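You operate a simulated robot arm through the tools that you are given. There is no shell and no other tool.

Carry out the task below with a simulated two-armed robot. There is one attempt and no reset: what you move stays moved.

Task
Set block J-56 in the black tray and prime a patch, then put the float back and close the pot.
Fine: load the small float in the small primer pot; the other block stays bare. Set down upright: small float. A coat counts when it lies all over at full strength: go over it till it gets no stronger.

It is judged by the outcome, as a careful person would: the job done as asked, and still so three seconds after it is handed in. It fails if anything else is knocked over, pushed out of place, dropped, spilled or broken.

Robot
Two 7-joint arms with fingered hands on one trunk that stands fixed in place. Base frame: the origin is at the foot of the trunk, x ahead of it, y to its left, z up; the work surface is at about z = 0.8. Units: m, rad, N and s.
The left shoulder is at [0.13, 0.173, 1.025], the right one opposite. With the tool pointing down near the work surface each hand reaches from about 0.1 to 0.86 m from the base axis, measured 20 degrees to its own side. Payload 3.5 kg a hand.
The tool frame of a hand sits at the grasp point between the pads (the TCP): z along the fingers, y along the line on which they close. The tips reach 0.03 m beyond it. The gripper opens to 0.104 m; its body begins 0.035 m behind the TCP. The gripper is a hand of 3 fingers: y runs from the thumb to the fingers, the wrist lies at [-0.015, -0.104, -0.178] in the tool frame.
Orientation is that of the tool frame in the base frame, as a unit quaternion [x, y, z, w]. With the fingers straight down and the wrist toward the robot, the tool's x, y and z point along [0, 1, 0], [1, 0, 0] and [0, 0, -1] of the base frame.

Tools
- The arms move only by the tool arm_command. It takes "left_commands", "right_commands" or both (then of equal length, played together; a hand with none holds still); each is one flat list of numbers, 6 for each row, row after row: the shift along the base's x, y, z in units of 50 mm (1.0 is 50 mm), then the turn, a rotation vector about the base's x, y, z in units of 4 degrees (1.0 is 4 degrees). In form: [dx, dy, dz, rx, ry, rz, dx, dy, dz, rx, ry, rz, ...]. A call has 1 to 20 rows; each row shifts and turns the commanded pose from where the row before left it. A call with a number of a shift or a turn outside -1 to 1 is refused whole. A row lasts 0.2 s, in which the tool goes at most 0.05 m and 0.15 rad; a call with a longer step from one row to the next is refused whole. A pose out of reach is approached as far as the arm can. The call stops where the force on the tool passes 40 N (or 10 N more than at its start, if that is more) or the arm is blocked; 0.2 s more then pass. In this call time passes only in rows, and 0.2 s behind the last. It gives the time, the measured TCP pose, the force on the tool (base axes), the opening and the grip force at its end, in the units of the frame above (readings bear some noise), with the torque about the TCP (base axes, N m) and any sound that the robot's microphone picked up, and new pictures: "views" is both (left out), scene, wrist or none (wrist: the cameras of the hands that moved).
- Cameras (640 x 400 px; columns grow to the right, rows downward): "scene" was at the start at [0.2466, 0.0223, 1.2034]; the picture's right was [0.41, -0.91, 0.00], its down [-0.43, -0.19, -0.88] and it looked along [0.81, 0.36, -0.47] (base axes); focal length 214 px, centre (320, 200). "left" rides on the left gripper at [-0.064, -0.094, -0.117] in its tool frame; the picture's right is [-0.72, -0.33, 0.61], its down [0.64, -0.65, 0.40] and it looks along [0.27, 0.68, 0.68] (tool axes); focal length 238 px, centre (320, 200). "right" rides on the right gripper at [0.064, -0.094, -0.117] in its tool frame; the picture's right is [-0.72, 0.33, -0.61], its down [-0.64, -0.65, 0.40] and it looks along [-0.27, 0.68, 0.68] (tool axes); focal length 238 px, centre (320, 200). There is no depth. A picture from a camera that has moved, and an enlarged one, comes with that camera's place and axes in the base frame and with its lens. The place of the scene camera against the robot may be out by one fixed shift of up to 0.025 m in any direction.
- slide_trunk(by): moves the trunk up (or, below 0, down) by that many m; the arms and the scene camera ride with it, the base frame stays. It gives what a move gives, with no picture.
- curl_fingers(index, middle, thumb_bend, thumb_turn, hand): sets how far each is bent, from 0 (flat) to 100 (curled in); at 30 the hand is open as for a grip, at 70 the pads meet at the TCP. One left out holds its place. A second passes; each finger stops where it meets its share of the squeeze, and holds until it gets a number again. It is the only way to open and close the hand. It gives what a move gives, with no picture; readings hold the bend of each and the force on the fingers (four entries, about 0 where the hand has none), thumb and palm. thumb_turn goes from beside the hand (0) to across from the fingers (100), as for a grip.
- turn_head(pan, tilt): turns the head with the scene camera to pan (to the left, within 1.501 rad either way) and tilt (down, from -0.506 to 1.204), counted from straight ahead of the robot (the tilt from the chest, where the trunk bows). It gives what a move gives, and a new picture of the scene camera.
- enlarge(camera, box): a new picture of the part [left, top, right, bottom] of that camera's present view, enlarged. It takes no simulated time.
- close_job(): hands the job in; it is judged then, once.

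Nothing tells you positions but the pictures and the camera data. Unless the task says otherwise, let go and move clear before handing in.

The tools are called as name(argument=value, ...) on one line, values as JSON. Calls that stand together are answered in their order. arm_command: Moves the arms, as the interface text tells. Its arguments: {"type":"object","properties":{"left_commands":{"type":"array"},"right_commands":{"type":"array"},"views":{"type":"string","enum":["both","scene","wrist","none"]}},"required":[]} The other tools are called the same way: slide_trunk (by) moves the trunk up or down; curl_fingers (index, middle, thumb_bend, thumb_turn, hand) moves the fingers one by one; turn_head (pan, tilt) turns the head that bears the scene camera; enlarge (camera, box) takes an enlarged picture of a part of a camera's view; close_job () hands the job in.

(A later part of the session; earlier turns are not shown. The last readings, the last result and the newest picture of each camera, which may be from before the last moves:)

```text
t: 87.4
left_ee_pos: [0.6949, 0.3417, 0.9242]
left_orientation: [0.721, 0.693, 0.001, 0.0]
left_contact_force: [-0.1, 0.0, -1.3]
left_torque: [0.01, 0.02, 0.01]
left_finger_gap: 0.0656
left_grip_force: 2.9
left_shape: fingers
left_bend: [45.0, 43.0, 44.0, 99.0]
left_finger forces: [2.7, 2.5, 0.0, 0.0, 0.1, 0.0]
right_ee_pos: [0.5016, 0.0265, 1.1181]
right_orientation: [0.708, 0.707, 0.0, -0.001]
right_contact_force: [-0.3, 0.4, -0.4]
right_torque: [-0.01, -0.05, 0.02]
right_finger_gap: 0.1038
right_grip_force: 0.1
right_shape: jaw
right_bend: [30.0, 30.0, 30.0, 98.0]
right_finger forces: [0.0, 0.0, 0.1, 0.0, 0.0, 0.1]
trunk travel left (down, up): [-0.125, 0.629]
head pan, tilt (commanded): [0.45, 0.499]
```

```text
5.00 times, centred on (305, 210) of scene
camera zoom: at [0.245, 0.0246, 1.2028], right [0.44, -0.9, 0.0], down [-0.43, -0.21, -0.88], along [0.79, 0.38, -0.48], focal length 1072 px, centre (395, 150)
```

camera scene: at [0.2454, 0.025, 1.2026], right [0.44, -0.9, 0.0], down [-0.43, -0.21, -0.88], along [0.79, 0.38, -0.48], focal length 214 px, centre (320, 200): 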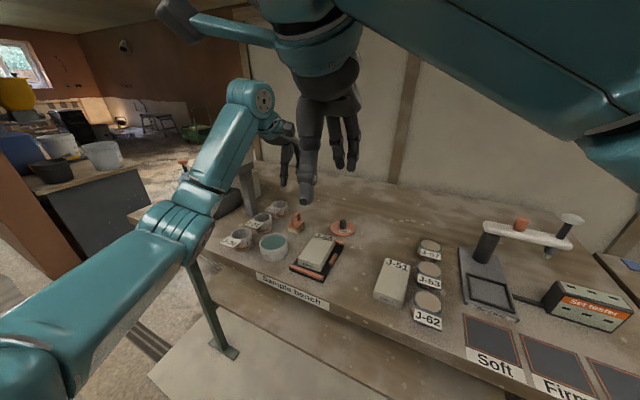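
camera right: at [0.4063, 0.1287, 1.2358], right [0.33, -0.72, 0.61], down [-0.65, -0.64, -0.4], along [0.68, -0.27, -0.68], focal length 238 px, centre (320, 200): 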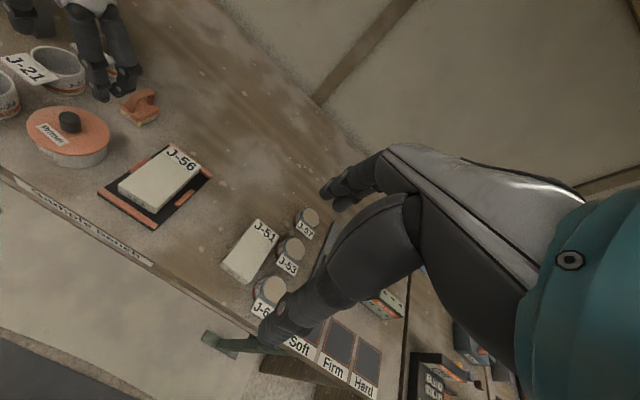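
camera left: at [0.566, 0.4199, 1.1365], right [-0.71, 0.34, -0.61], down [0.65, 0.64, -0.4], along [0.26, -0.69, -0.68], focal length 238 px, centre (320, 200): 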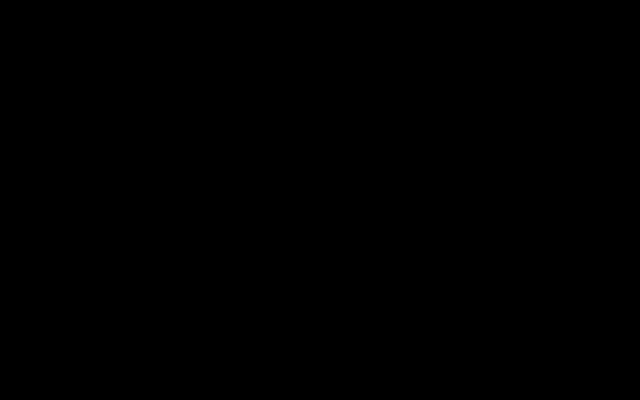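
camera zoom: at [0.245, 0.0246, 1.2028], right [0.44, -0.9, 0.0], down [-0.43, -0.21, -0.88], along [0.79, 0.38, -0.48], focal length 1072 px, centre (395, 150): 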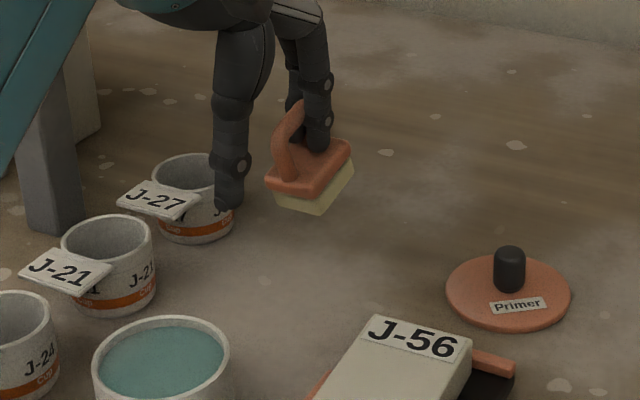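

The handle's rear leg is wedged between index and middle, so the float came up with the hand. I'll lower it gently back to the bench, then free it by moving those two fingers apart.

arm_command(left_commands=[0, 0, -0.4, 0, 0, 0, 0, 0, -0.4, 0, 0, 0, 0, 0, -0.2, 0, 0, 0], views="none")

enlarge(camera="right", box=[70, 30, 180, 120])

enlarge(camera="scene", box=[280, 180, 340, 240])

```text
t: 88.2
left_ee_pos: [0.6967, 0.342, 0.8731]
left_orientation: [0.721, 0.693, 0.0, 0.0]
left_contact_force: [0.7, -0.1, -0.5]
left_torque: [-0.03, 0.01, 0.02]
left_finger_gap: 0.0658
left_grip_force: 2.5
left_shape: fingers
left_bend: [45.0, 43.0, 44.0, 99.0]
left_finger forces: [2.6, 2.5, 0.0, 0.0, 0.0, 0.0]
right_ee_pos: [0.5013, 0.0275, 1.1184]
right_orientation: [0.707, 0.707, 0.001, 0.0]
right_contact_force: [-0.4, 0.6, -1.0]
right_torque: [0.03, 0.0, 0.01]
right_finger_gap: 0.1035
right_grip_force: 0.1
right_shape: jaw
right_bend: [30.0, 30.0, 30.0, 98.0]
right_finger forces: [0.0, 0.0, 0.1, 0.1, 0.0, 0.0]
trunk travel left (down, up): [-0.125, 0.629]
head pan, tilt (commanded): [0.45, 0.499]
```

```text
4.44 times, centred on (125, 75) of right
camera zoom: at [0.4068, 0.093, 1.2349], right [0.33, -0.72, 0.61], down [-0.65, -0.64, -0.4], along [0.68, -0.27, -0.68], focal length 1059 px, centre (1187, 756)
```

zoom: 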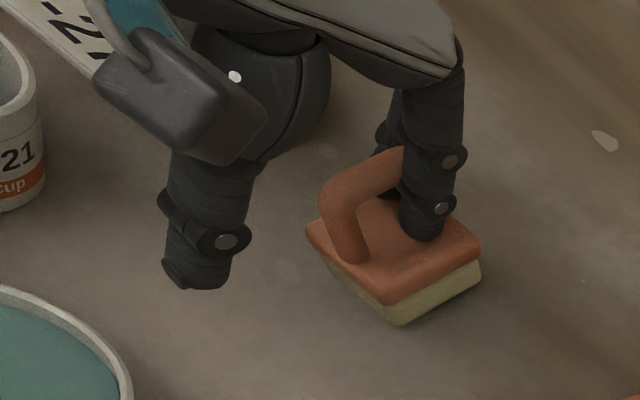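

```text
6.67 times, centred on (310, 210) of scene
camera zoom: at [0.2453, 0.0248, 1.2027], right [0.44, -0.9, 0.0], down [-0.43, -0.21, -0.88], along [0.79, 0.38, -0.48], focal length 1430 px, centre (387, 133)
```

zoom: 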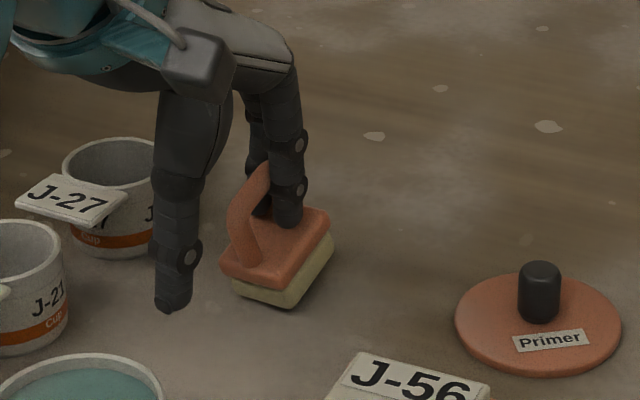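

arm_command(left_commands=[0, 0, -0.06, 0, 0, 0, 0, 0, -0.06, 0, 0, 0], views="none")

arm_command(left_commands=[0, 0, -0.05, 0, 0, 0], views="none")

enlarge(camera="right", box=[80, 40, 160, 110])

enlarge(camera="scene", box=[290, 190, 330, 230])

```text
t: 88.8
left_ee_pos: [0.6956, 0.3431, 0.8692]
left_orientation: [0.722, 0.692, 0.0, 0.0]
left_contact_force: [0.2, 0.2, 1.4]
left_torque: [0.0, -0.01, -0.03]
left_finger_gap: 0.0658
left_grip_force: 2.6
left_shape: fingers
left_bend: [45.0, 43.0, 44.0, 99.0]
left_finger forces: [2.7, 2.4, 0.1, 0.0, 0.0, 0.0]
right_ee_pos: [0.5015, 0.0283, 1.1176]
right_orientation: [0.707, 0.707, 0.0, -0.001]
right_contact_force: [-0.1, 0.6, -0.9]
right_torque: [0.02, -0.01, 0.02]
right_finger_gap: 0.1038
right_grip_force: 0.0
right_shape: jaw
right_bend: [30.0, 30.0, 30.0, 98.0]
right_finger forces: [0.1, 0.0, 0.1, 0.0, 0.0, 0.1]
trunk travel left (down, up): [-0.125, 0.629]
head pan, tilt (commanded): [0.45, 0.499]
```

```text
t: 89.2
left_ee_pos: [0.6974, 0.3421, 0.8656]
left_orientation: [0.721, 0.693, 0.0, 0.0]
left_contact_force: [0.4, -0.6, 0.4]
left_torque: [0.05, -0.02, 0.01]
left_finger_gap: 0.0659
left_grip_force: 3.0
left_shape: fingers
left_bend: [45.0, 43.0, 44.0, 99.0]
left_finger forces: [2.5, 3.4, 0.1, 0.0, 0.0, 0.0]
right_ee_pos: [0.5012, 0.0278, 1.1187]
right_orientation: [0.707, 0.707, 0.0, 0.0]
right_contact_force: [-0.1, 0.3, 0.0]
right_torque: [-0.01, 0.01, 0.01]
right_finger_gap: 0.1037
right_grip_force: 0.1
right_shape: jaw
right_bend: [30.0, 30.0, 30.0, 98.0]
right_finger forces: [0.1, 0.1, 0.0, 0.1, 0.0, 0.1]
trunk travel left (down, up): [-0.125, 0.629]
head pan, tilt (commanded): [0.45, 0.499]
```

```text
5.71 times, centred on (120, 75) of right
camera zoom: at [0.4067, 0.0929, 1.235], right [0.33, -0.72, 0.61], down [-0.65, -0.64, -0.4], along [0.68, -0.27, -0.68], focal length 1362 px, centre (1463, 914)
```

zoom: 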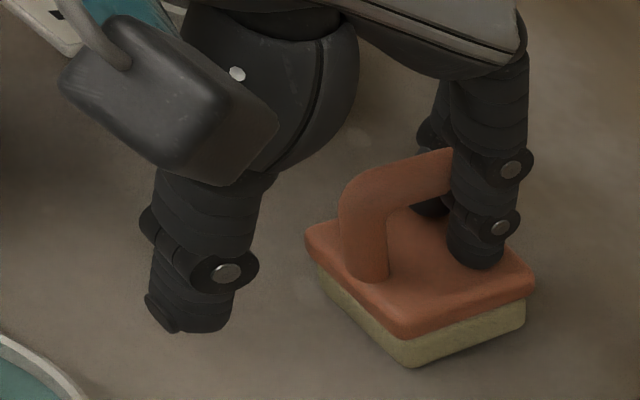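

```text
10.00 times, centred on (310, 210) of scene
camera zoom: at [0.2452, 0.0246, 1.2027], right [0.44, -0.9, 0.0], down [-0.43, -0.21, -0.88], along [0.79, 0.38, -0.48], focal length 2145 px, centre (420, 100)
```

zoom: 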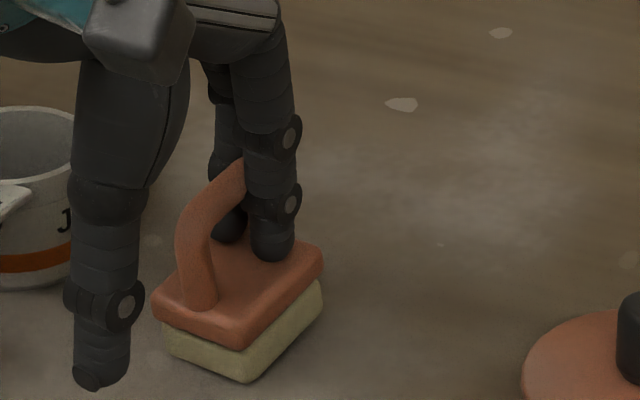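

arm_command(left_commands=[0, 0, -0.05, 0, 0, 0], views="none")

curl_fingers(hand="left", index=56, middle=30)

enlarge(camera="right", box=[80, 40, 160, 110])

enlarge(camera="scene", box=[290, 190, 330, 230])

```text
t: 89.6
left_ee_pos: [0.6962, 0.3425, 0.8654]
left_orientation: [0.721, 0.692, 0.001, 0.001]
left_contact_force: [1.2, 0.3, 2.5]
left_torque: [0.02, -0.08, -0.03]
left_finger_gap: 0.0662
left_grip_force: 5.1
left_shape: fingers
left_bend: [45.0, 43.0, 44.0, 99.0]
left_finger forces: [2.3, 5.8, 0.0, 0.1, 0.0, 0.0]
right_ee_pos: [0.5034, 0.0282, 1.1191]
right_orientation: [0.707, 0.707, 0.001, -0.001]
right_contact_force: [0.7, 0.3, 0.1]
right_torque: [0.01, 0.0, 0.01]
right_finger_gap: 0.1036
right_grip_force: 0.0
right_shape: jaw
right_bend: [30.0, 30.0, 30.0, 98.0]
right_finger forces: [0.0, 0.1, 0.0, 0.0, 0.0, 0.1]
trunk travel left (down, up): [-0.125, 0.629]
head pan, tilt (commanded): [0.45, 0.499]
```

```text
t: 90.6
left_ee_pos: [0.6952, 0.3424, 0.8638]
left_orientation: [0.721, 0.692, 0.0, 0.0]
left_contact_force: [0.2, 0.7, 0.6]
left_torque: [0.0, 0.02, -0.03]
left_finger_gap: 0.0517
left_grip_force: 0.1
left_shape: fingers
left_bend: [56.0, 30.0, 44.0, 99.0]
left_finger forces: [0.1, 0.0, 0.0, 0.0, 0.0, 0.1]
right_ee_pos: [0.5019, 0.0276, 1.1185]
right_orientation: [0.707, 0.707, 0.0, 0.001]
right_contact_force: [0.5, 0.0, -0.3]
right_torque: [-0.01, -0.01, 0.0]
right_finger_gap: 0.1036
right_grip_force: 0.1
right_shape: jaw
right_bend: [30.0, 30.0, 30.0, 98.0]
right_finger forces: [0.1, 0.0, 0.0, 0.0, 0.0, 0.0]
trunk travel left (down, up): [-0.125, 0.629]
head pan, tilt (commanded): [0.45, 0.499]
```

```text
5.71 times, centred on (120, 75) of right
camera zoom: at [0.4068, 0.0929, 1.2349], right [0.33, -0.72, 0.61], down [-0.65, -0.64, -0.4], along [0.68, -0.27, -0.68], focal length 1362 px, centre (1463, 914)
```

zoom: 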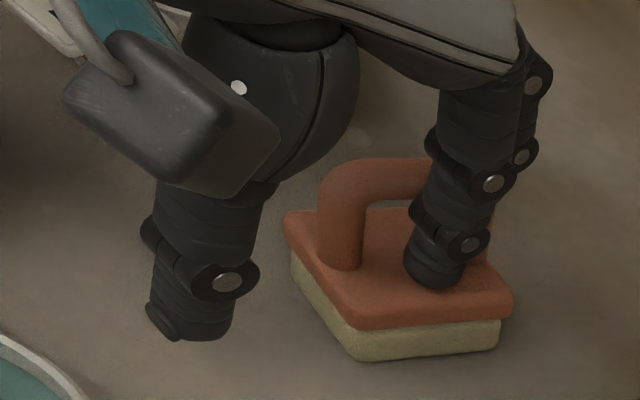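

```text
10.00 times, centred on (310, 210) of scene
camera zoom: at [0.2453, 0.0247, 1.2027], right [0.44, -0.9, 0.0], down [-0.43, -0.21, -0.88], along [0.79, 0.38, -0.48], focal length 2145 px, centre (420, 100)
```

zoom: 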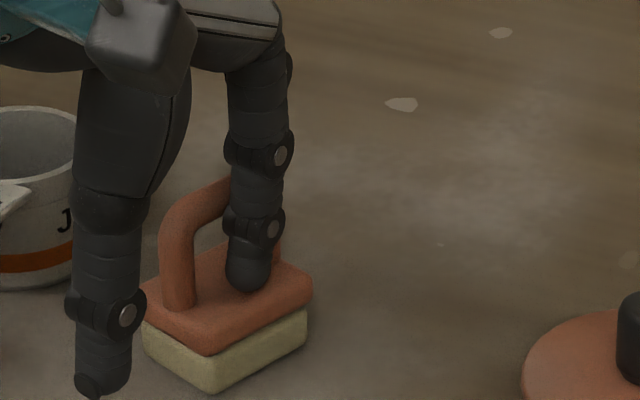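

The fingers are free and the float stands flat. Raising the hand carefully.

arm_command(left_commands=[0, 0, 0.15, 0, 0, 0, 0, 0, 0.2, 0, 0, 0, 0, 0, 0.3, 0, 0, 0], views="none")

enlarge(camera="right", box=[70, 20, 180, 120])

arm_command(left_commands=[0, 0, 0.6, 0, 0, 0, 0, 0, 0.6, 0, 0, 0, -0.6, -0.4, 0.4, 0, 0, 0], views="none")

enlarge(camera="right", box=[70, 20, 180, 120])

enlarge(camera="scene", box=[260, 170, 350, 250])

```text
t: 91.4
left_ee_pos: [0.6949, 0.3422, 0.8955]
left_orientation: [0.721, 0.693, 0.001, -0.001]
left_contact_force: [0.0, 0.8, -0.5]
left_torque: [0.0, 0.0, -0.04]
left_finger_gap: 0.0516
left_grip_force: 0.1
left_shape: fingers
left_bend: [56.0, 30.0, 44.0, 99.0]
left_finger forces: [0.0, 0.0, 0.0, 0.1, 0.1, 0.0]
right_ee_pos: [0.502, 0.0278, 1.1187]
right_orientation: [0.707, 0.707, 0.0, 0.0]
right_contact_force: [0.6, -0.3, 0.3]
right_torque: [0.0, 0.03, 0.03]
right_finger_gap: 0.1036
right_grip_force: 0.1
right_shape: jaw
right_bend: [30.0, 30.0, 30.0, 98.0]
right_finger forces: [0.0, 0.0, 0.0, 0.0, 0.1, 0.0]
trunk travel left (down, up): [-0.125, 0.629]
head pan, tilt (commanded): [0.45, 0.499]
```

```text
4.00 times, centred on (125, 70) of right
camera zoom: at [0.4066, 0.0929, 1.235], right [0.33, -0.72, 0.61], down [-0.65, -0.64, -0.4], along [0.68, -0.27, -0.68], focal length 953 px, centre (1100, 720)
```

zoom: 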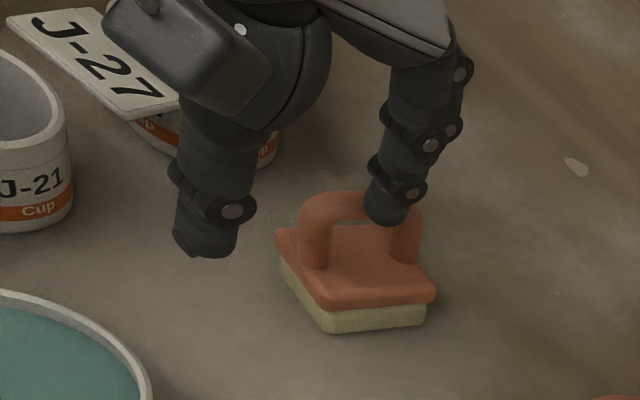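

```text
t: 92.2
left_ee_pos: [0.6664, 0.3238, 0.9766]
left_orientation: [0.721, 0.693, 0.0, 0.0]
left_contact_force: [-0.1, 0.4, -0.2]
left_torque: [-0.01, 0.0, 0.0]
left_finger_gap: 0.0517
left_grip_force: 0.1
left_shape: fingers
left_bend: [56.0, 30.0, 44.0, 99.0]
left_finger forces: [0.0, 0.0, 0.0, 0.0, 0.0, 0.0]
right_ee_pos: [0.5013, 0.0295, 1.1185]
right_orientation: [0.706, 0.708, 0.0, 0.0]
right_contact_force: [0.7, -1.1, -0.1]
right_torque: [0.01, -0.03, 0.01]
right_finger_gap: 0.1036
right_grip_force: 0.0
right_shape: jaw
right_bend: [30.0, 30.0, 30.0, 98.0]
right_finger forces: [0.0, 0.0, 0.0, 0.0, 0.1, 0.1]
trunk travel left (down, up): [-0.125, 0.629]
head pan, tilt (commanded): [0.45, 0.499]
```

```text
4.00 times, centred on (125, 70) of right
camera zoom: at [0.4066, 0.0929, 1.2351], right [0.33, -0.72, 0.61], down [-0.65, -0.64, -0.4], along [0.68, -0.27, -0.68], focal length 953 px, centre (1100, 720)
```

zoom: 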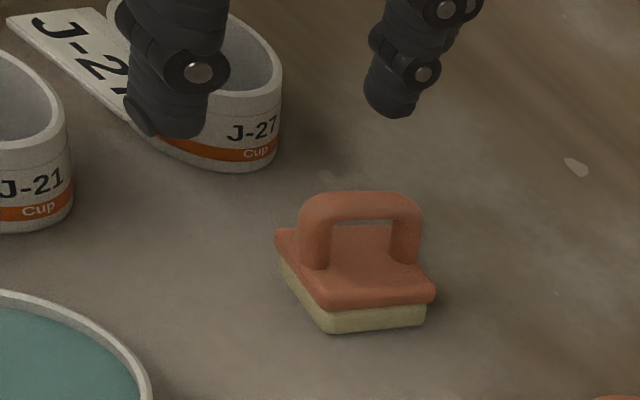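

```text
5.00 times, centred on (305, 210) of scene
camera zoom: at [0.2451, 0.0246, 1.2028], right [0.44, -0.9, 0.0], down [-0.43, -0.21, -0.88], along [0.79, 0.38, -0.48], focal length 1072 px, centre (395, 150)
```

zoom: 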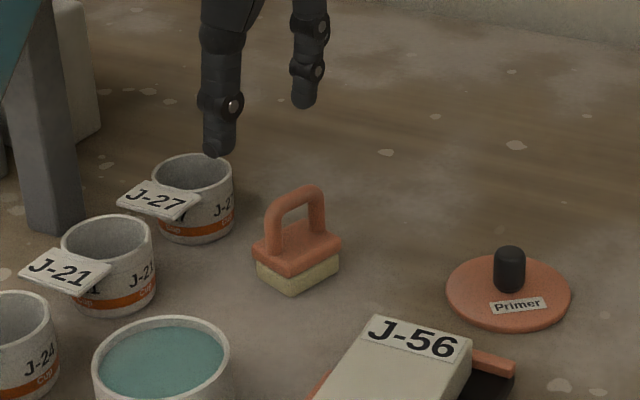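

The float now stands at about (0.722, 0.349), handle turned to −19°. For a proper across-the-bar grip I need the wrist on the right side with a slight forward tilt; I'll test that rotation in steps at a safe height.

curl_fingers(hand="left", index=52, middle=52, thumb_bend=52, thumb_turn=100)

arm_command(left_commands=[-0.05, 0, 0.05, 0, 0, 1, -0.05, 0, 0.05, 0, 0, 1, -0.05, 0, 0.05, 0, 0, 1, -0.05, 0, 0.05, 0, 0, 1, -0.05, 0, 0.05, 0, 0, 1, -0.05, 0, 0.05, 0, 0, 1, -0.05, 0, 0.05, 0, 0, 1, -0.05, 0, 0.05, 0, 0, 1, -0.05, 0, 0.05, 0, 0, 1, -0.05, 0, 0.05, 0, 0, 1], views="scene")

```text
t: 93.2
left_ee_pos: [0.6663, 0.3244, 0.9765]
left_orientation: [0.721, 0.693, 0.0, 0.0]
left_contact_force: [0.3, -1.4, 0.0]
left_torque: [0.0, -0.01, 0.0]
left_finger_gap: 0.0468
left_grip_force: 0.1
left_shape: fingers
left_bend: [52.0, 52.0, 52.0, 100.0]
left_finger forces: [0.0, 0.0, 0.0, 0.1, 0.0, 0.1]
right_ee_pos: [0.5021, 0.0283, 1.1185]
right_orientation: [0.707, 0.707, 0.0, -0.001]
right_contact_force: [0.4, 0.0, 0.0]
right_torque: [0.01, 0.03, 0.02]
right_finger_gap: 0.1038
right_grip_force: 0.0
right_shape: jaw
right_bend: [30.0, 30.0, 30.0, 98.0]
right_finger forces: [0.1, 0.0, 0.0, 0.1, 0.1, 0.0]
trunk travel left (down, up): [-0.125, 0.629]
head pan, tilt (commanded): [0.45, 0.499]
```

```text
t: 95.4
left_ee_pos: [0.6413, 0.3232, 1.001]
left_orientation: [0.44, 0.898, 0.0, -0.001]
left_contact_force: [0.8, 0.8, 0.1]
left_torque: [-0.01, -0.01, 0.01]
left_finger_gap: 0.0469
left_grip_force: 0.0
left_shape: fingers
left_bend: [52.0, 52.0, 52.0, 100.0]
left_finger forces: [0.0, 0.1, 0.1, 0.1, 0.1, 0.0]
right_ee_pos: [0.502, 0.0273, 1.1191]
right_orientation: [0.707, 0.708, 0.0, 0.001]
right_contact_force: [0.3, 0.2, 0.3]
right_torque: [0.02, -0.05, 0.0]
right_finger_gap: 0.1037
right_grip_force: 0.0
right_shape: jaw
right_bend: [30.0, 30.0, 30.0, 98.0]
right_finger forces: [0.1, 0.0, 0.1, 0.0, 0.1, 0.1]
trunk travel left (down, up): [-0.125, 0.629]
head pan, tilt (commanded): [0.45, 0.499]
camera scene: at [0.2452, 0.0247, 1.2027], right [0.44, -0.9, 0.0], down [-0.43, -0.21, -0.88], along [0.79, 0.38, -0.48], focal length 214 px, centre (320, 200)
```

scene: 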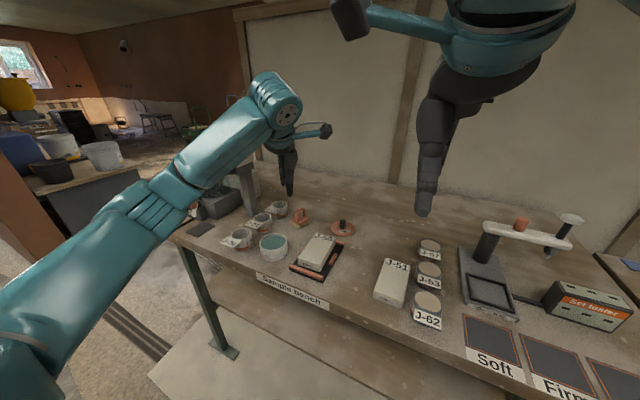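

Rotation works so far. Continuing to +71° and adding the forward tilt.

arm_command(left_commands=[0, 0, 0.05, 0, 0, 1, 0, 0, 0.05, 0, 0, 1, 0, 0, 0.05, 0, 0, 1, 0, 0, 0.05, 0, 0, 1, 0, 0, 0, 0, 0, 1, 0, 0, 0, 0, 0, 1, 0, 0, 0, 0, 0, 1, 0, 0, 0, 0, 0, 1, 0, 0, 0, 0, 0, 0.3], views="scene")

```text
t: 97.4
left_ee_pos: [0.6402, 0.3226, 1.0119]
left_orientation: [0.166, 0.986, 0.001, 0.0]
left_contact_force: [-0.1, -0.6, 0.9]
left_torque: [0.01, 0.0, 0.0]
left_finger_gap: 0.0468
left_grip_force: 0.0
left_shape: fingers
left_bend: [52.0, 52.0, 52.0, 100.0]
left_finger forces: [0.0, 0.0, 0.0, 0.0, 0.0, 0.0]
right_ee_pos: [0.5025, 0.0268, 1.1179]
right_orientation: [0.707, 0.707, -0.001, 0.0]
right_contact_force: [-0.3, -1.0, -0.2]
right_torque: [0.01, -0.02, -0.03]
right_finger_gap: 0.1036
right_grip_force: 0.1
right_shape: jaw
right_bend: [30.0, 30.0, 30.0, 98.0]
right_finger forces: [0.0, 0.0, 0.0, 0.0, 0.0, 0.0]
trunk travel left (down, up): [-0.125, 0.629]
head pan, tilt (commanded): [0.45, 0.499]
camera scene: at [0.2453, 0.0247, 1.2027], right [0.44, -0.9, 0.0], down [-0.43, -0.21, -0.88], along [0.79, 0.38, -0.48], focal length 214 px, centre (320, 200)
```

scene: 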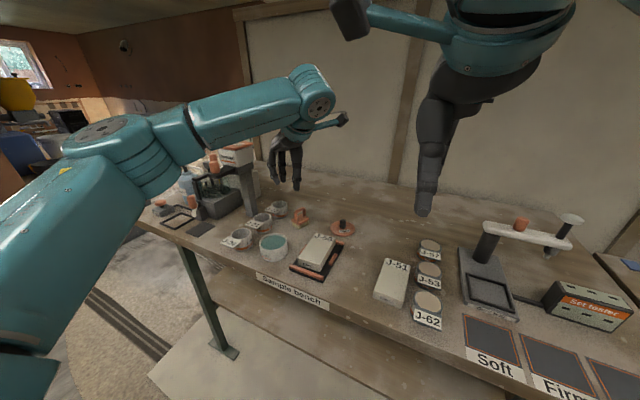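

Feasible. Before approaching, I'll take another right-camera viewpoint (8 cm to the right) to pin down the float's position.

arm_command(left_commands=[0, 0, 0, -0.326, -0.946, 0, 0, 0, 0, -0.326, -0.946, 0, 0, 0, 0, -0.326, -0.946, 0, 0, 0, 0, -0.326, -0.946, 0, 0, 0, 0, -0.326, -0.946, 0], right_commands=[0, -0.32, 0, 0, 0, 0, 0, -0.32, 0, 0, 0, 0, 0, -0.32, 0, 0, 0, 0, 0, -0.32, 0, 0, 0, 0, 0, -0.32, 0, 0, 0, 0], views="scene")

enlarge(camera="right", box=[50, 10, 150, 90])

enlarge(camera="scene", box=[260, 130, 350, 240])

```text
t: 98.6
left_ee_pos: [0.6408, 0.3225, 1.0115]
left_orientation: [0.163, 0.971, -0.028, 0.172]
left_contact_force: [-0.5, -0.5, -1.0]
left_torque: [0.02, -0.02, 0.01]
left_finger_gap: 0.0468
left_grip_force: 0.0
left_shape: fingers
left_bend: [52.0, 52.0, 52.0, 100.0]
left_finger forces: [0.1, 0.0, 0.0, 0.0, 0.0, 0.0]
right_ee_pos: [0.5003, -0.0504, 1.1176]
right_orientation: [0.706, 0.708, -0.001, 0.0]
right_contact_force: [-0.1, 0.1, -0.7]
right_torque: [0.01, -0.01, 0.02]
right_finger_gap: 0.1038
right_grip_force: 0.2
right_shape: jaw
right_bend: [30.0, 30.0, 30.0, 98.0]
right_finger forces: [0.0, 0.1, 0.0, 0.1, 0.0, 0.1]
trunk travel left (down, up): [-0.125, 0.629]
head pan, tilt (commanded): [0.45, 0.499]
camera scene: at [0.2452, 0.0247, 1.2027], right [0.44, -0.9, 0.0], down [-0.43, -0.21, -0.88], along [0.79, 0.38, -0.48], focal length 214 px, centre (320, 200)
```

scene: 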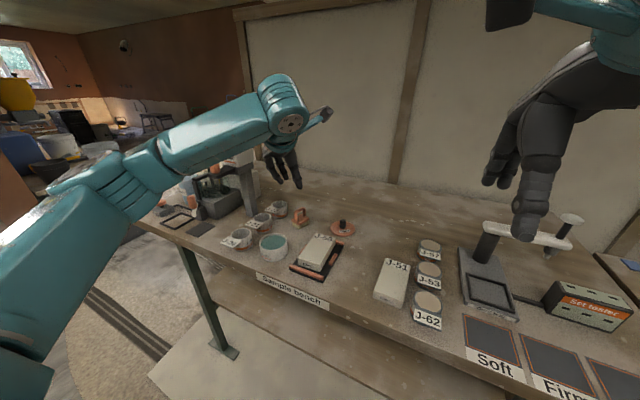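

```text
5.00 times, centred on (100, 50) of right
camera zoom: at [0.4044, 0.0144, 1.234], right [0.33, -0.72, 0.61], down [-0.65, -0.64, -0.4], along [0.68, -0.27, -0.68], focal length 1192 px, centre (1420, 950)
```

zoom: 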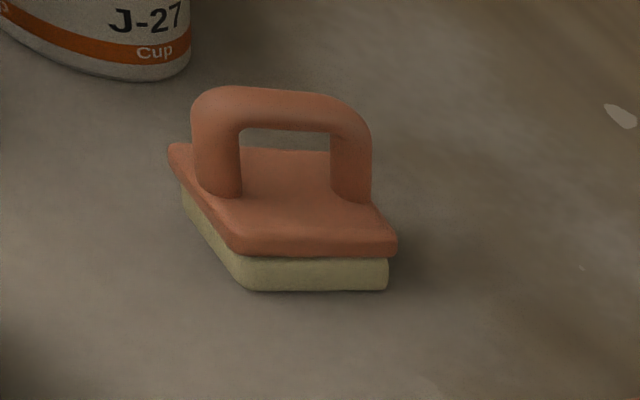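

```text
3.64 times, centred on (305, 185) of scene
camera zoom: at [0.2452, 0.0247, 1.2027], right [0.44, -0.9, 0.0], down [-0.43, -0.21, -0.88], along [0.79, 0.38, -0.48], focal length 780 px, centre (374, 254)
```

zoom: 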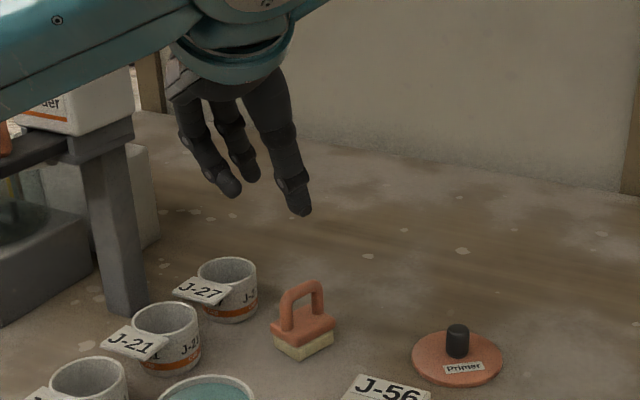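

Both views agree: float centre (0.722, 0.3495), handle at −18°. I'll narrow the hand and move above the bar.

curl_fingers(hand="left", index=55, middle=55, thumb_bend=55, thumb_turn=100)

arm_command(left_commands=[0.39, 0.1375, -0.4, 0, 0, 0, 0.39, 0.1375, -0.4, 0, 0, 0, 0.39, 0.1375, -0.4, 0, 0, 0, 0.39, 0.1375, -0.4, 0, 0, 0], views="none")

enlarge(camera="right", box=[50, 0, 170, 95])

enlarge(camera="scene", box=[260, 150, 350, 240])

```text
t: 99.6
left_ee_pos: [0.6414, 0.3225, 1.0111]
left_orientation: [0.163, 0.971, -0.029, 0.171]
left_contact_force: [-0.4, 0.4, 0.2]
left_torque: [-0.02, 0.0, -0.01]
left_finger_gap: 0.0396
left_grip_force: 0.1
left_shape: fingers
left_bend: [55.0, 55.0, 55.0, 100.0]
left_finger forces: [0.0, 0.1, 0.1, 0.0, 0.0, 0.0]
right_ee_pos: [0.4996, -0.0512, 1.1174]
right_orientation: [0.707, 0.707, 0.001, 0.0]
right_contact_force: [0.0, 0.0, 0.7]
right_torque: [-0.01, -0.01, 0.0]
right_finger_gap: 0.1039
right_grip_force: 0.0
right_shape: jaw
right_bend: [30.0, 30.0, 30.0, 98.0]
right_finger forces: [0.1, 0.0, 0.0, 0.1, 0.0, 0.1]
trunk travel left (down, up): [-0.125, 0.629]
head pan, tilt (commanded): [0.45, 0.499]
```

```text
t: 100.6
left_ee_pos: [0.7183, 0.3515, 0.9307]
left_orientation: [0.163, 0.971, -0.028, 0.171]
left_contact_force: [0.7, -0.7, 0.2]
left_torque: [0.0, 0.01, -0.03]
left_finger_gap: 0.0395
left_grip_force: 0.1
left_shape: fingers
left_bend: [55.0, 55.0, 55.0, 100.0]
left_finger forces: [0.0, 0.0, 0.0, 0.0, 0.0, 0.0]
right_ee_pos: [0.4999, -0.0503, 1.1168]
right_orientation: [0.707, 0.707, 0.0, 0.0]
right_contact_force: [-0.6, 0.1, -0.5]
right_torque: [-0.02, 0.0, 0.01]
right_finger_gap: 0.104
right_grip_force: 0.0
right_shape: jaw
right_bend: [30.0, 30.0, 30.0, 98.0]
right_finger forces: [0.1, 0.1, 0.1, 0.0, 0.0, 0.0]
trunk travel left (down, up): [-0.125, 0.629]
head pan, tilt (commanded): [0.45, 0.499]
```

```text
4.21 times, centred on (110, 48) of right
camera zoom: at [0.405, 0.0147, 1.2339], right [0.33, -0.72, 0.61], down [-0.65, -0.64, -0.4], along [0.68, -0.27, -0.68], focal length 1004 px, centre (1204, 842)
```

zoom: 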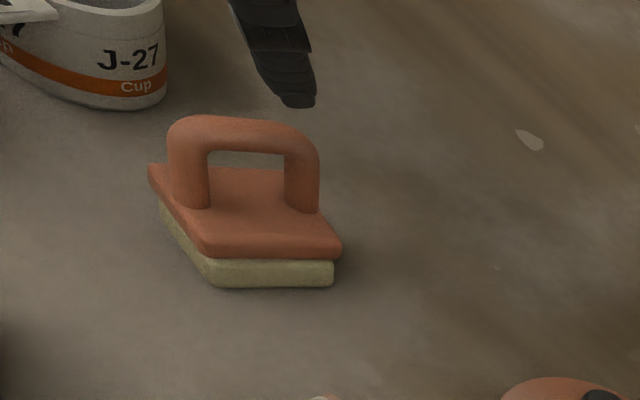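

```text
4.44 times, centred on (305, 195) of scene
camera zoom: at [0.2456, 0.0248, 1.2026], right [0.44, -0.9, 0.0], down [-0.43, -0.21, -0.88], along [0.79, 0.38, -0.48], focal length 953 px, centre (387, 222)
```

zoom: 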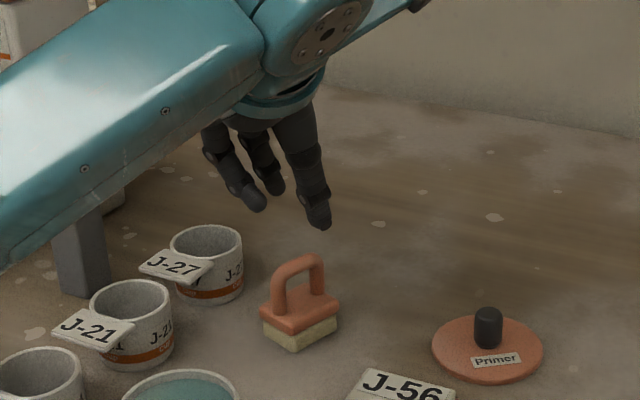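

arm_command(left_commands=[0.01, -0.03, -0.55, 0, 0, 0, 0, 0, -0.5, 0, 0, 0], views="none")

enlarge(camera="right", box=[50, 0, 150, 90])

enlarge(camera="scene", box=[275, 165, 335, 230])

```text
t: 101.2
left_ee_pos: [0.7194, 0.3497, 0.878]
left_orientation: [0.163, 0.971, -0.029, 0.171]
left_contact_force: [0.6, 0.2, 0.1]
left_torque: [-0.02, 0.02, 0.0]
left_finger_gap: 0.039
left_grip_force: 0.0
left_shape: fingers
left_bend: [55.0, 55.0, 55.0, 100.0]
left_finger forces: [0.1, 0.0, 0.0, 0.0, 0.0, 0.0]
right_ee_pos: [0.4996, -0.0501, 1.1169]
right_orientation: [0.706, 0.708, 0.0, 0.0]
right_contact_force: [0.9, 0.2, -0.3]
right_torque: [0.01, 0.0, 0.02]
right_finger_gap: 0.1035
right_grip_force: 0.0
right_shape: jaw
right_bend: [30.0, 30.0, 30.0, 98.0]
right_finger forces: [0.0, 0.0, 0.0, 0.0, 0.0, 0.0]
trunk travel left (down, up): [-0.125, 0.629]
head pan, tilt (commanded): [0.45, 0.499]
```

```text
4.44 times, centred on (100, 45) of right
camera zoom: at [0.4049, 0.0147, 1.2339], right [0.33, -0.72, 0.61], down [-0.65, -0.64, -0.4], along [0.68, -0.27, -0.68], focal length 1059 px, centre (1298, 889)
```

zoom: 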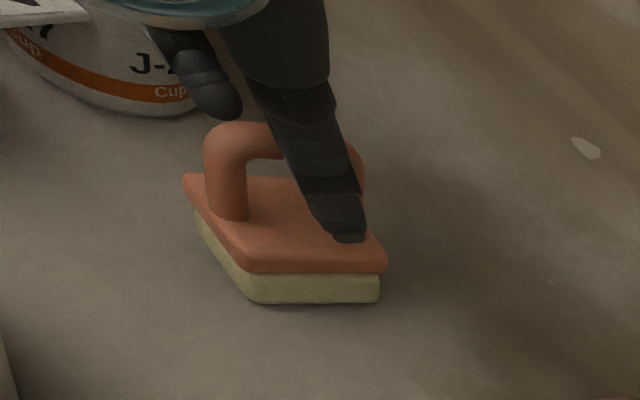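

```text
6.15 times, centred on (305, 198) of scene
camera zoom: at [0.2455, 0.0248, 1.2026], right [0.44, -0.9, 0.0], down [-0.43, -0.21, -0.88], along [0.79, 0.38, -0.48], focal length 1320 px, centre (412, 215)
```

zoom: 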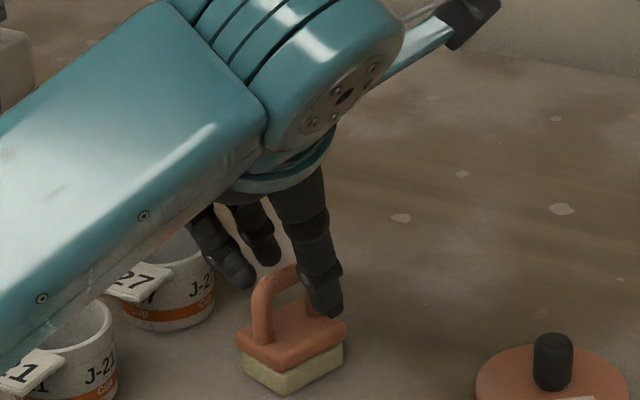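

arm_command(left_commands=[-0.08, 0.02, -0.18, 0, 0, 0, 0, 0, -0.18, 0, 0, 0], views="none")

enlarge(camera="right", box=[50, 0, 150, 90])

enlarge(camera="scene", box=[280, 175, 330, 230])

```text
t: 101.8
left_ee_pos: [0.7161, 0.3499, 0.8602]
left_orientation: [0.163, 0.971, -0.029, 0.171]
left_contact_force: [0.2, 0.1, 0.0]
left_torque: [0.01, 0.02, 0.02]
left_finger_gap: 0.0395
left_grip_force: 0.1
left_shape: fingers
left_bend: [55.0, 55.0, 55.0, 100.0]
left_finger forces: [0.0, 0.0, 0.0, 0.1, 0.0, 0.0]
right_ee_pos: [0.5005, -0.0504, 1.1172]
right_orientation: [0.707, 0.707, 0.001, -0.001]
right_contact_force: [0.6, -0.2, 0.5]
right_torque: [0.0, 0.02, 0.01]
right_finger_gap: 0.1039
right_grip_force: 0.1
right_shape: jaw
right_bend: [30.0, 30.0, 30.0, 98.0]
right_finger forces: [0.0, 0.1, 0.0, 0.1, 0.0, 0.0]
trunk travel left (down, up): [-0.125, 0.629]
head pan, tilt (commanded): [0.45, 0.499]
```

```text
4.44 times, centred on (100, 45) of right
camera zoom: at [0.4047, 0.0147, 1.234], right [0.33, -0.72, 0.61], down [-0.65, -0.64, -0.4], along [0.68, -0.27, -0.68], focal length 1059 px, centre (1298, 889)
```

zoom: 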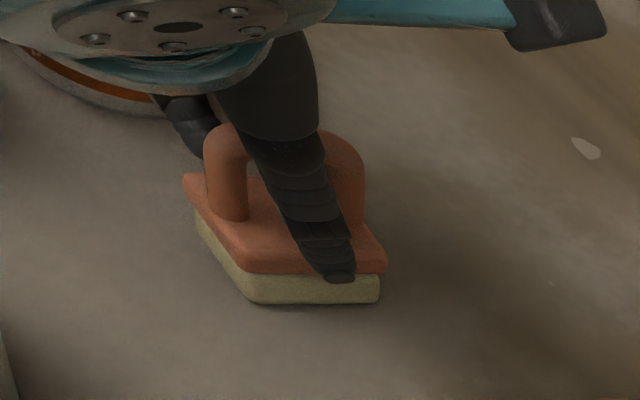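

```text
7.27 times, centred on (305, 202) of scene
camera zoom: at [0.2453, 0.0247, 1.2027], right [0.44, -0.9, 0.0], down [-0.43, -0.21, -0.88], along [0.79, 0.38, -0.48], focal length 1560 px, centre (429, 182)
```

zoom: 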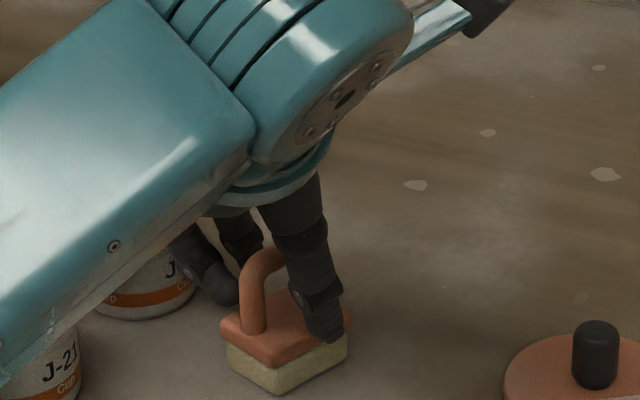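

Thumb and fingers straddle the handle bar. Closing in stages.

curl_fingers(hand="left", index=66, middle=66, thumb_bend=66)

enlarge(camera="right", box=[50, 0, 150, 90])

enlarge(camera="scene", box=[280, 175, 330, 230])

```text
t: 102.8
left_ee_pos: [0.7151, 0.3502, 0.8607]
left_orientation: [0.163, 0.971, -0.028, 0.172]
left_contact_force: [0.3, -0.2, 1.7]
left_torque: [0.06, 0.02, 0.0]
left_finger_gap: 0.0122
left_grip_force: 1.4
left_shape: fingers
left_bend: [66.0, 65.0, 65.0, 100.0]
left_finger forces: [0.0, 1.8, 0.0, 0.1, 0.8, 0.0]
right_ee_pos: [0.4998, -0.051, 1.1172]
right_orientation: [0.707, 0.707, 0.0, 0.0]
right_contact_force: [0.3, 0.0, -0.3]
right_torque: [-0.02, -0.02, 0.03]
right_finger_gap: 0.1038
right_grip_force: 0.0
right_shape: jaw
right_bend: [30.0, 30.0, 30.0, 98.0]
right_finger forces: [0.0, 0.0, 0.0, 0.0, 0.0, 0.1]
trunk travel left (down, up): [-0.125, 0.629]
head pan, tilt (commanded): [0.45, 0.499]
```

```text
4.44 times, centred on (100, 45) of right
camera zoom: at [0.4045, 0.0147, 1.2341], right [0.33, -0.72, 0.61], down [-0.65, -0.64, -0.4], along [0.68, -0.27, -0.68], focal length 1059 px, centre (1298, 889)
```

zoom: 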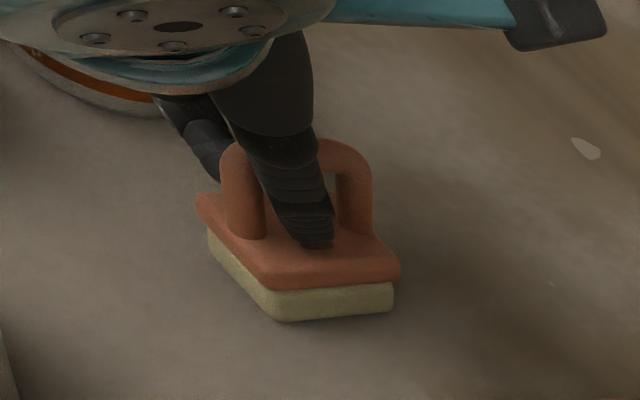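

```text
7.27 times, centred on (305, 202) of scene
camera zoom: at [0.2451, 0.0247, 1.2027], right [0.44, -0.9, 0.0], down [-0.43, -0.21, -0.88], along [0.79, 0.38, -0.48], focal length 1560 px, centre (429, 182)
```

zoom: 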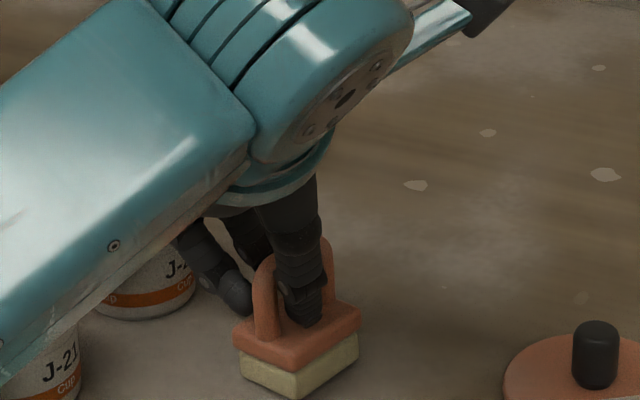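

curl_fingers(hand="left", index=72, middle=72, thumb_bend=72)

enlarge(camera="right", box=[50, 0, 150, 90])

enlarge(camera="scene", box=[280, 175, 330, 230])

```text
t: 103.8
left_ee_pos: [0.7162, 0.3488, 0.8615]
left_orientation: [0.164, 0.971, -0.028, 0.171]
left_contact_force: [0.1, -1.1, 3.7]
left_torque: [-0.02, -0.03, 0.01]
left_finger_gap: 0.0
left_grip_force: 3.0
left_shape: fingers
left_bend: [72.0, 72.0, 71.0, 100.0]
left_finger forces: [0.1, 0.3, 0.0, 0.0, 6.6, 0.0]
right_ee_pos: [0.5003, -0.0512, 1.1186]
right_orientation: [0.707, 0.707, 0.0, -0.001]
right_contact_force: [-0.6, -0.4, -0.3]
right_torque: [-0.02, 0.0, 0.02]
right_finger_gap: 0.1036
right_grip_force: 0.1
right_shape: jaw
right_bend: [30.0, 30.0, 30.0, 98.0]
right_finger forces: [0.0, 0.0, 0.0, 0.0, 0.0, 0.0]
trunk travel left (down, up): [-0.125, 0.629]
head pan, tilt (commanded): [0.45, 0.499]
```

```text
4.44 times, centred on (100, 45) of right
camera zoom: at [0.4042, 0.0144, 1.2343], right [0.33, -0.72, 0.61], down [-0.65, -0.64, -0.4], along [0.68, -0.27, -0.68], focal length 1059 px, centre (1298, 889)
```

zoom: 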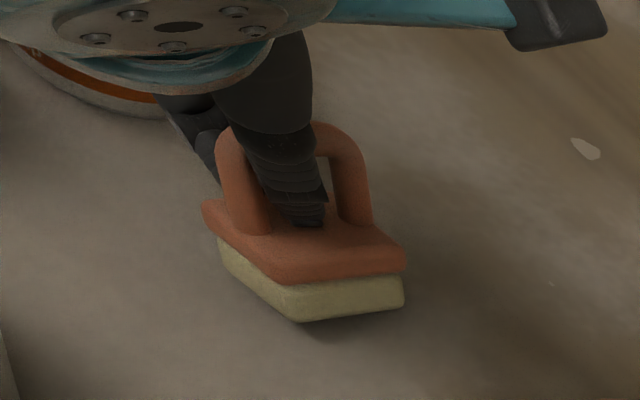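

```text
7.27 times, centred on (305, 202) of scene
camera zoom: at [0.2449, 0.0244, 1.2028], right [0.44, -0.9, 0.0], down [-0.43, -0.21, -0.88], along [0.79, 0.38, -0.48], focal length 1560 px, centre (429, 182)
```

zoom: 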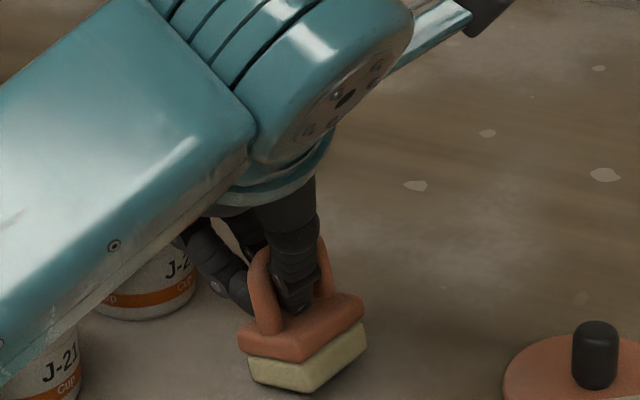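

The thumb went through the handle instead of pinching it. I'll open again and switch to a different grip: on the flat ends of the orange plate (as worked well with the block).

curl_fingers(hand="left", index=62, middle=62, thumb_bend=58)

curl_fingers(hand="left", index=50, middle=50, thumb_bend=50)

enlarge(camera="right", box=[50, 0, 150, 90])

enlarge(camera="scene", box=[280, 175, 330, 230])

```text
t: 104.8
left_ee_pos: [0.7162, 0.3494, 0.8607]
left_orientation: [0.163, 0.971, -0.029, 0.171]
left_contact_force: [-0.3, -0.6, 2.2]
left_torque: [-0.03, 0.02, 0.0]
left_finger_gap: 0.0269
left_grip_force: 1.1
left_shape: fingers
left_bend: [62.0, 62.0, 57.0, 100.0]
left_finger forces: [0.1, 0.0, 0.0, 0.0, 2.3, 0.1]
right_ee_pos: [0.4991, -0.0513, 1.1174]
right_orientation: [0.707, 0.707, 0.0, 0.0]
right_contact_force: [0.0, -0.8, 0.5]
right_torque: [0.01, 0.03, -0.02]
right_finger_gap: 0.1038
right_grip_force: 0.0
right_shape: jaw
right_bend: [30.0, 30.0, 30.0, 98.0]
right_finger forces: [0.0, 0.1, 0.0, 0.0, 0.0, 0.1]
trunk travel left (down, up): [-0.125, 0.629]
head pan, tilt (commanded): [0.45, 0.499]
```

```text
t: 105.8
left_ee_pos: [0.7152, 0.3503, 0.8599]
left_orientation: [0.163, 0.971, -0.029, 0.172]
left_contact_force: [0.3, -0.6, -0.6]
left_torque: [-0.02, -0.02, 0.0]
left_finger_gap: 0.0511
left_grip_force: 0.2
left_shape: fingers
left_bend: [50.0, 50.0, 50.0, 100.0]
left_finger forces: [0.0, 0.0, 0.0, 0.0, 0.0, 0.0]
right_ee_pos: [0.5006, -0.0512, 1.1183]
right_orientation: [0.706, 0.708, 0.0, 0.0]
right_contact_force: [0.1, -0.1, 0.0]
right_torque: [-0.03, -0.04, 0.02]
right_finger_gap: 0.1034
right_grip_force: 0.1
right_shape: jaw
right_bend: [30.0, 30.0, 30.0, 98.0]
right_finger forces: [0.0, 0.0, 0.1, 0.0, 0.0, 0.0]
trunk travel left (down, up): [-0.125, 0.629]
head pan, tilt (commanded): [0.45, 0.499]
```

```text
4.44 times, centred on (100, 45) of right
camera zoom: at [0.4046, 0.0147, 1.2341], right [0.33, -0.72, 0.61], down [-0.65, -0.64, -0.4], along [0.68, -0.27, -0.68], focal length 1059 px, centre (1298, 889)
```

zoom: 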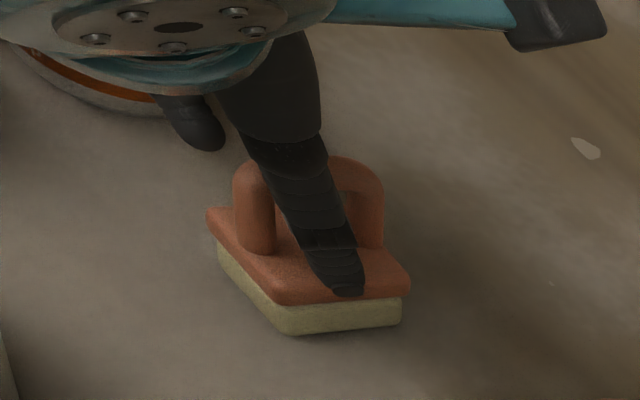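

```text
7.27 times, centred on (305, 202) of scene
camera zoom: at [0.2453, 0.0247, 1.2027], right [0.44, -0.9, 0.0], down [-0.43, -0.21, -0.88], along [0.79, 0.38, -0.48], focal length 1560 px, centre (429, 182)
```

zoom: 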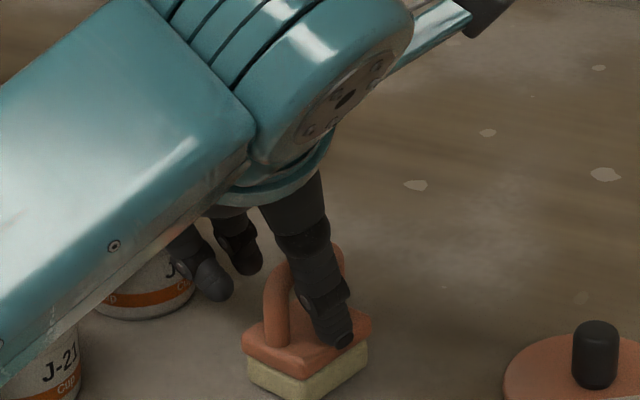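

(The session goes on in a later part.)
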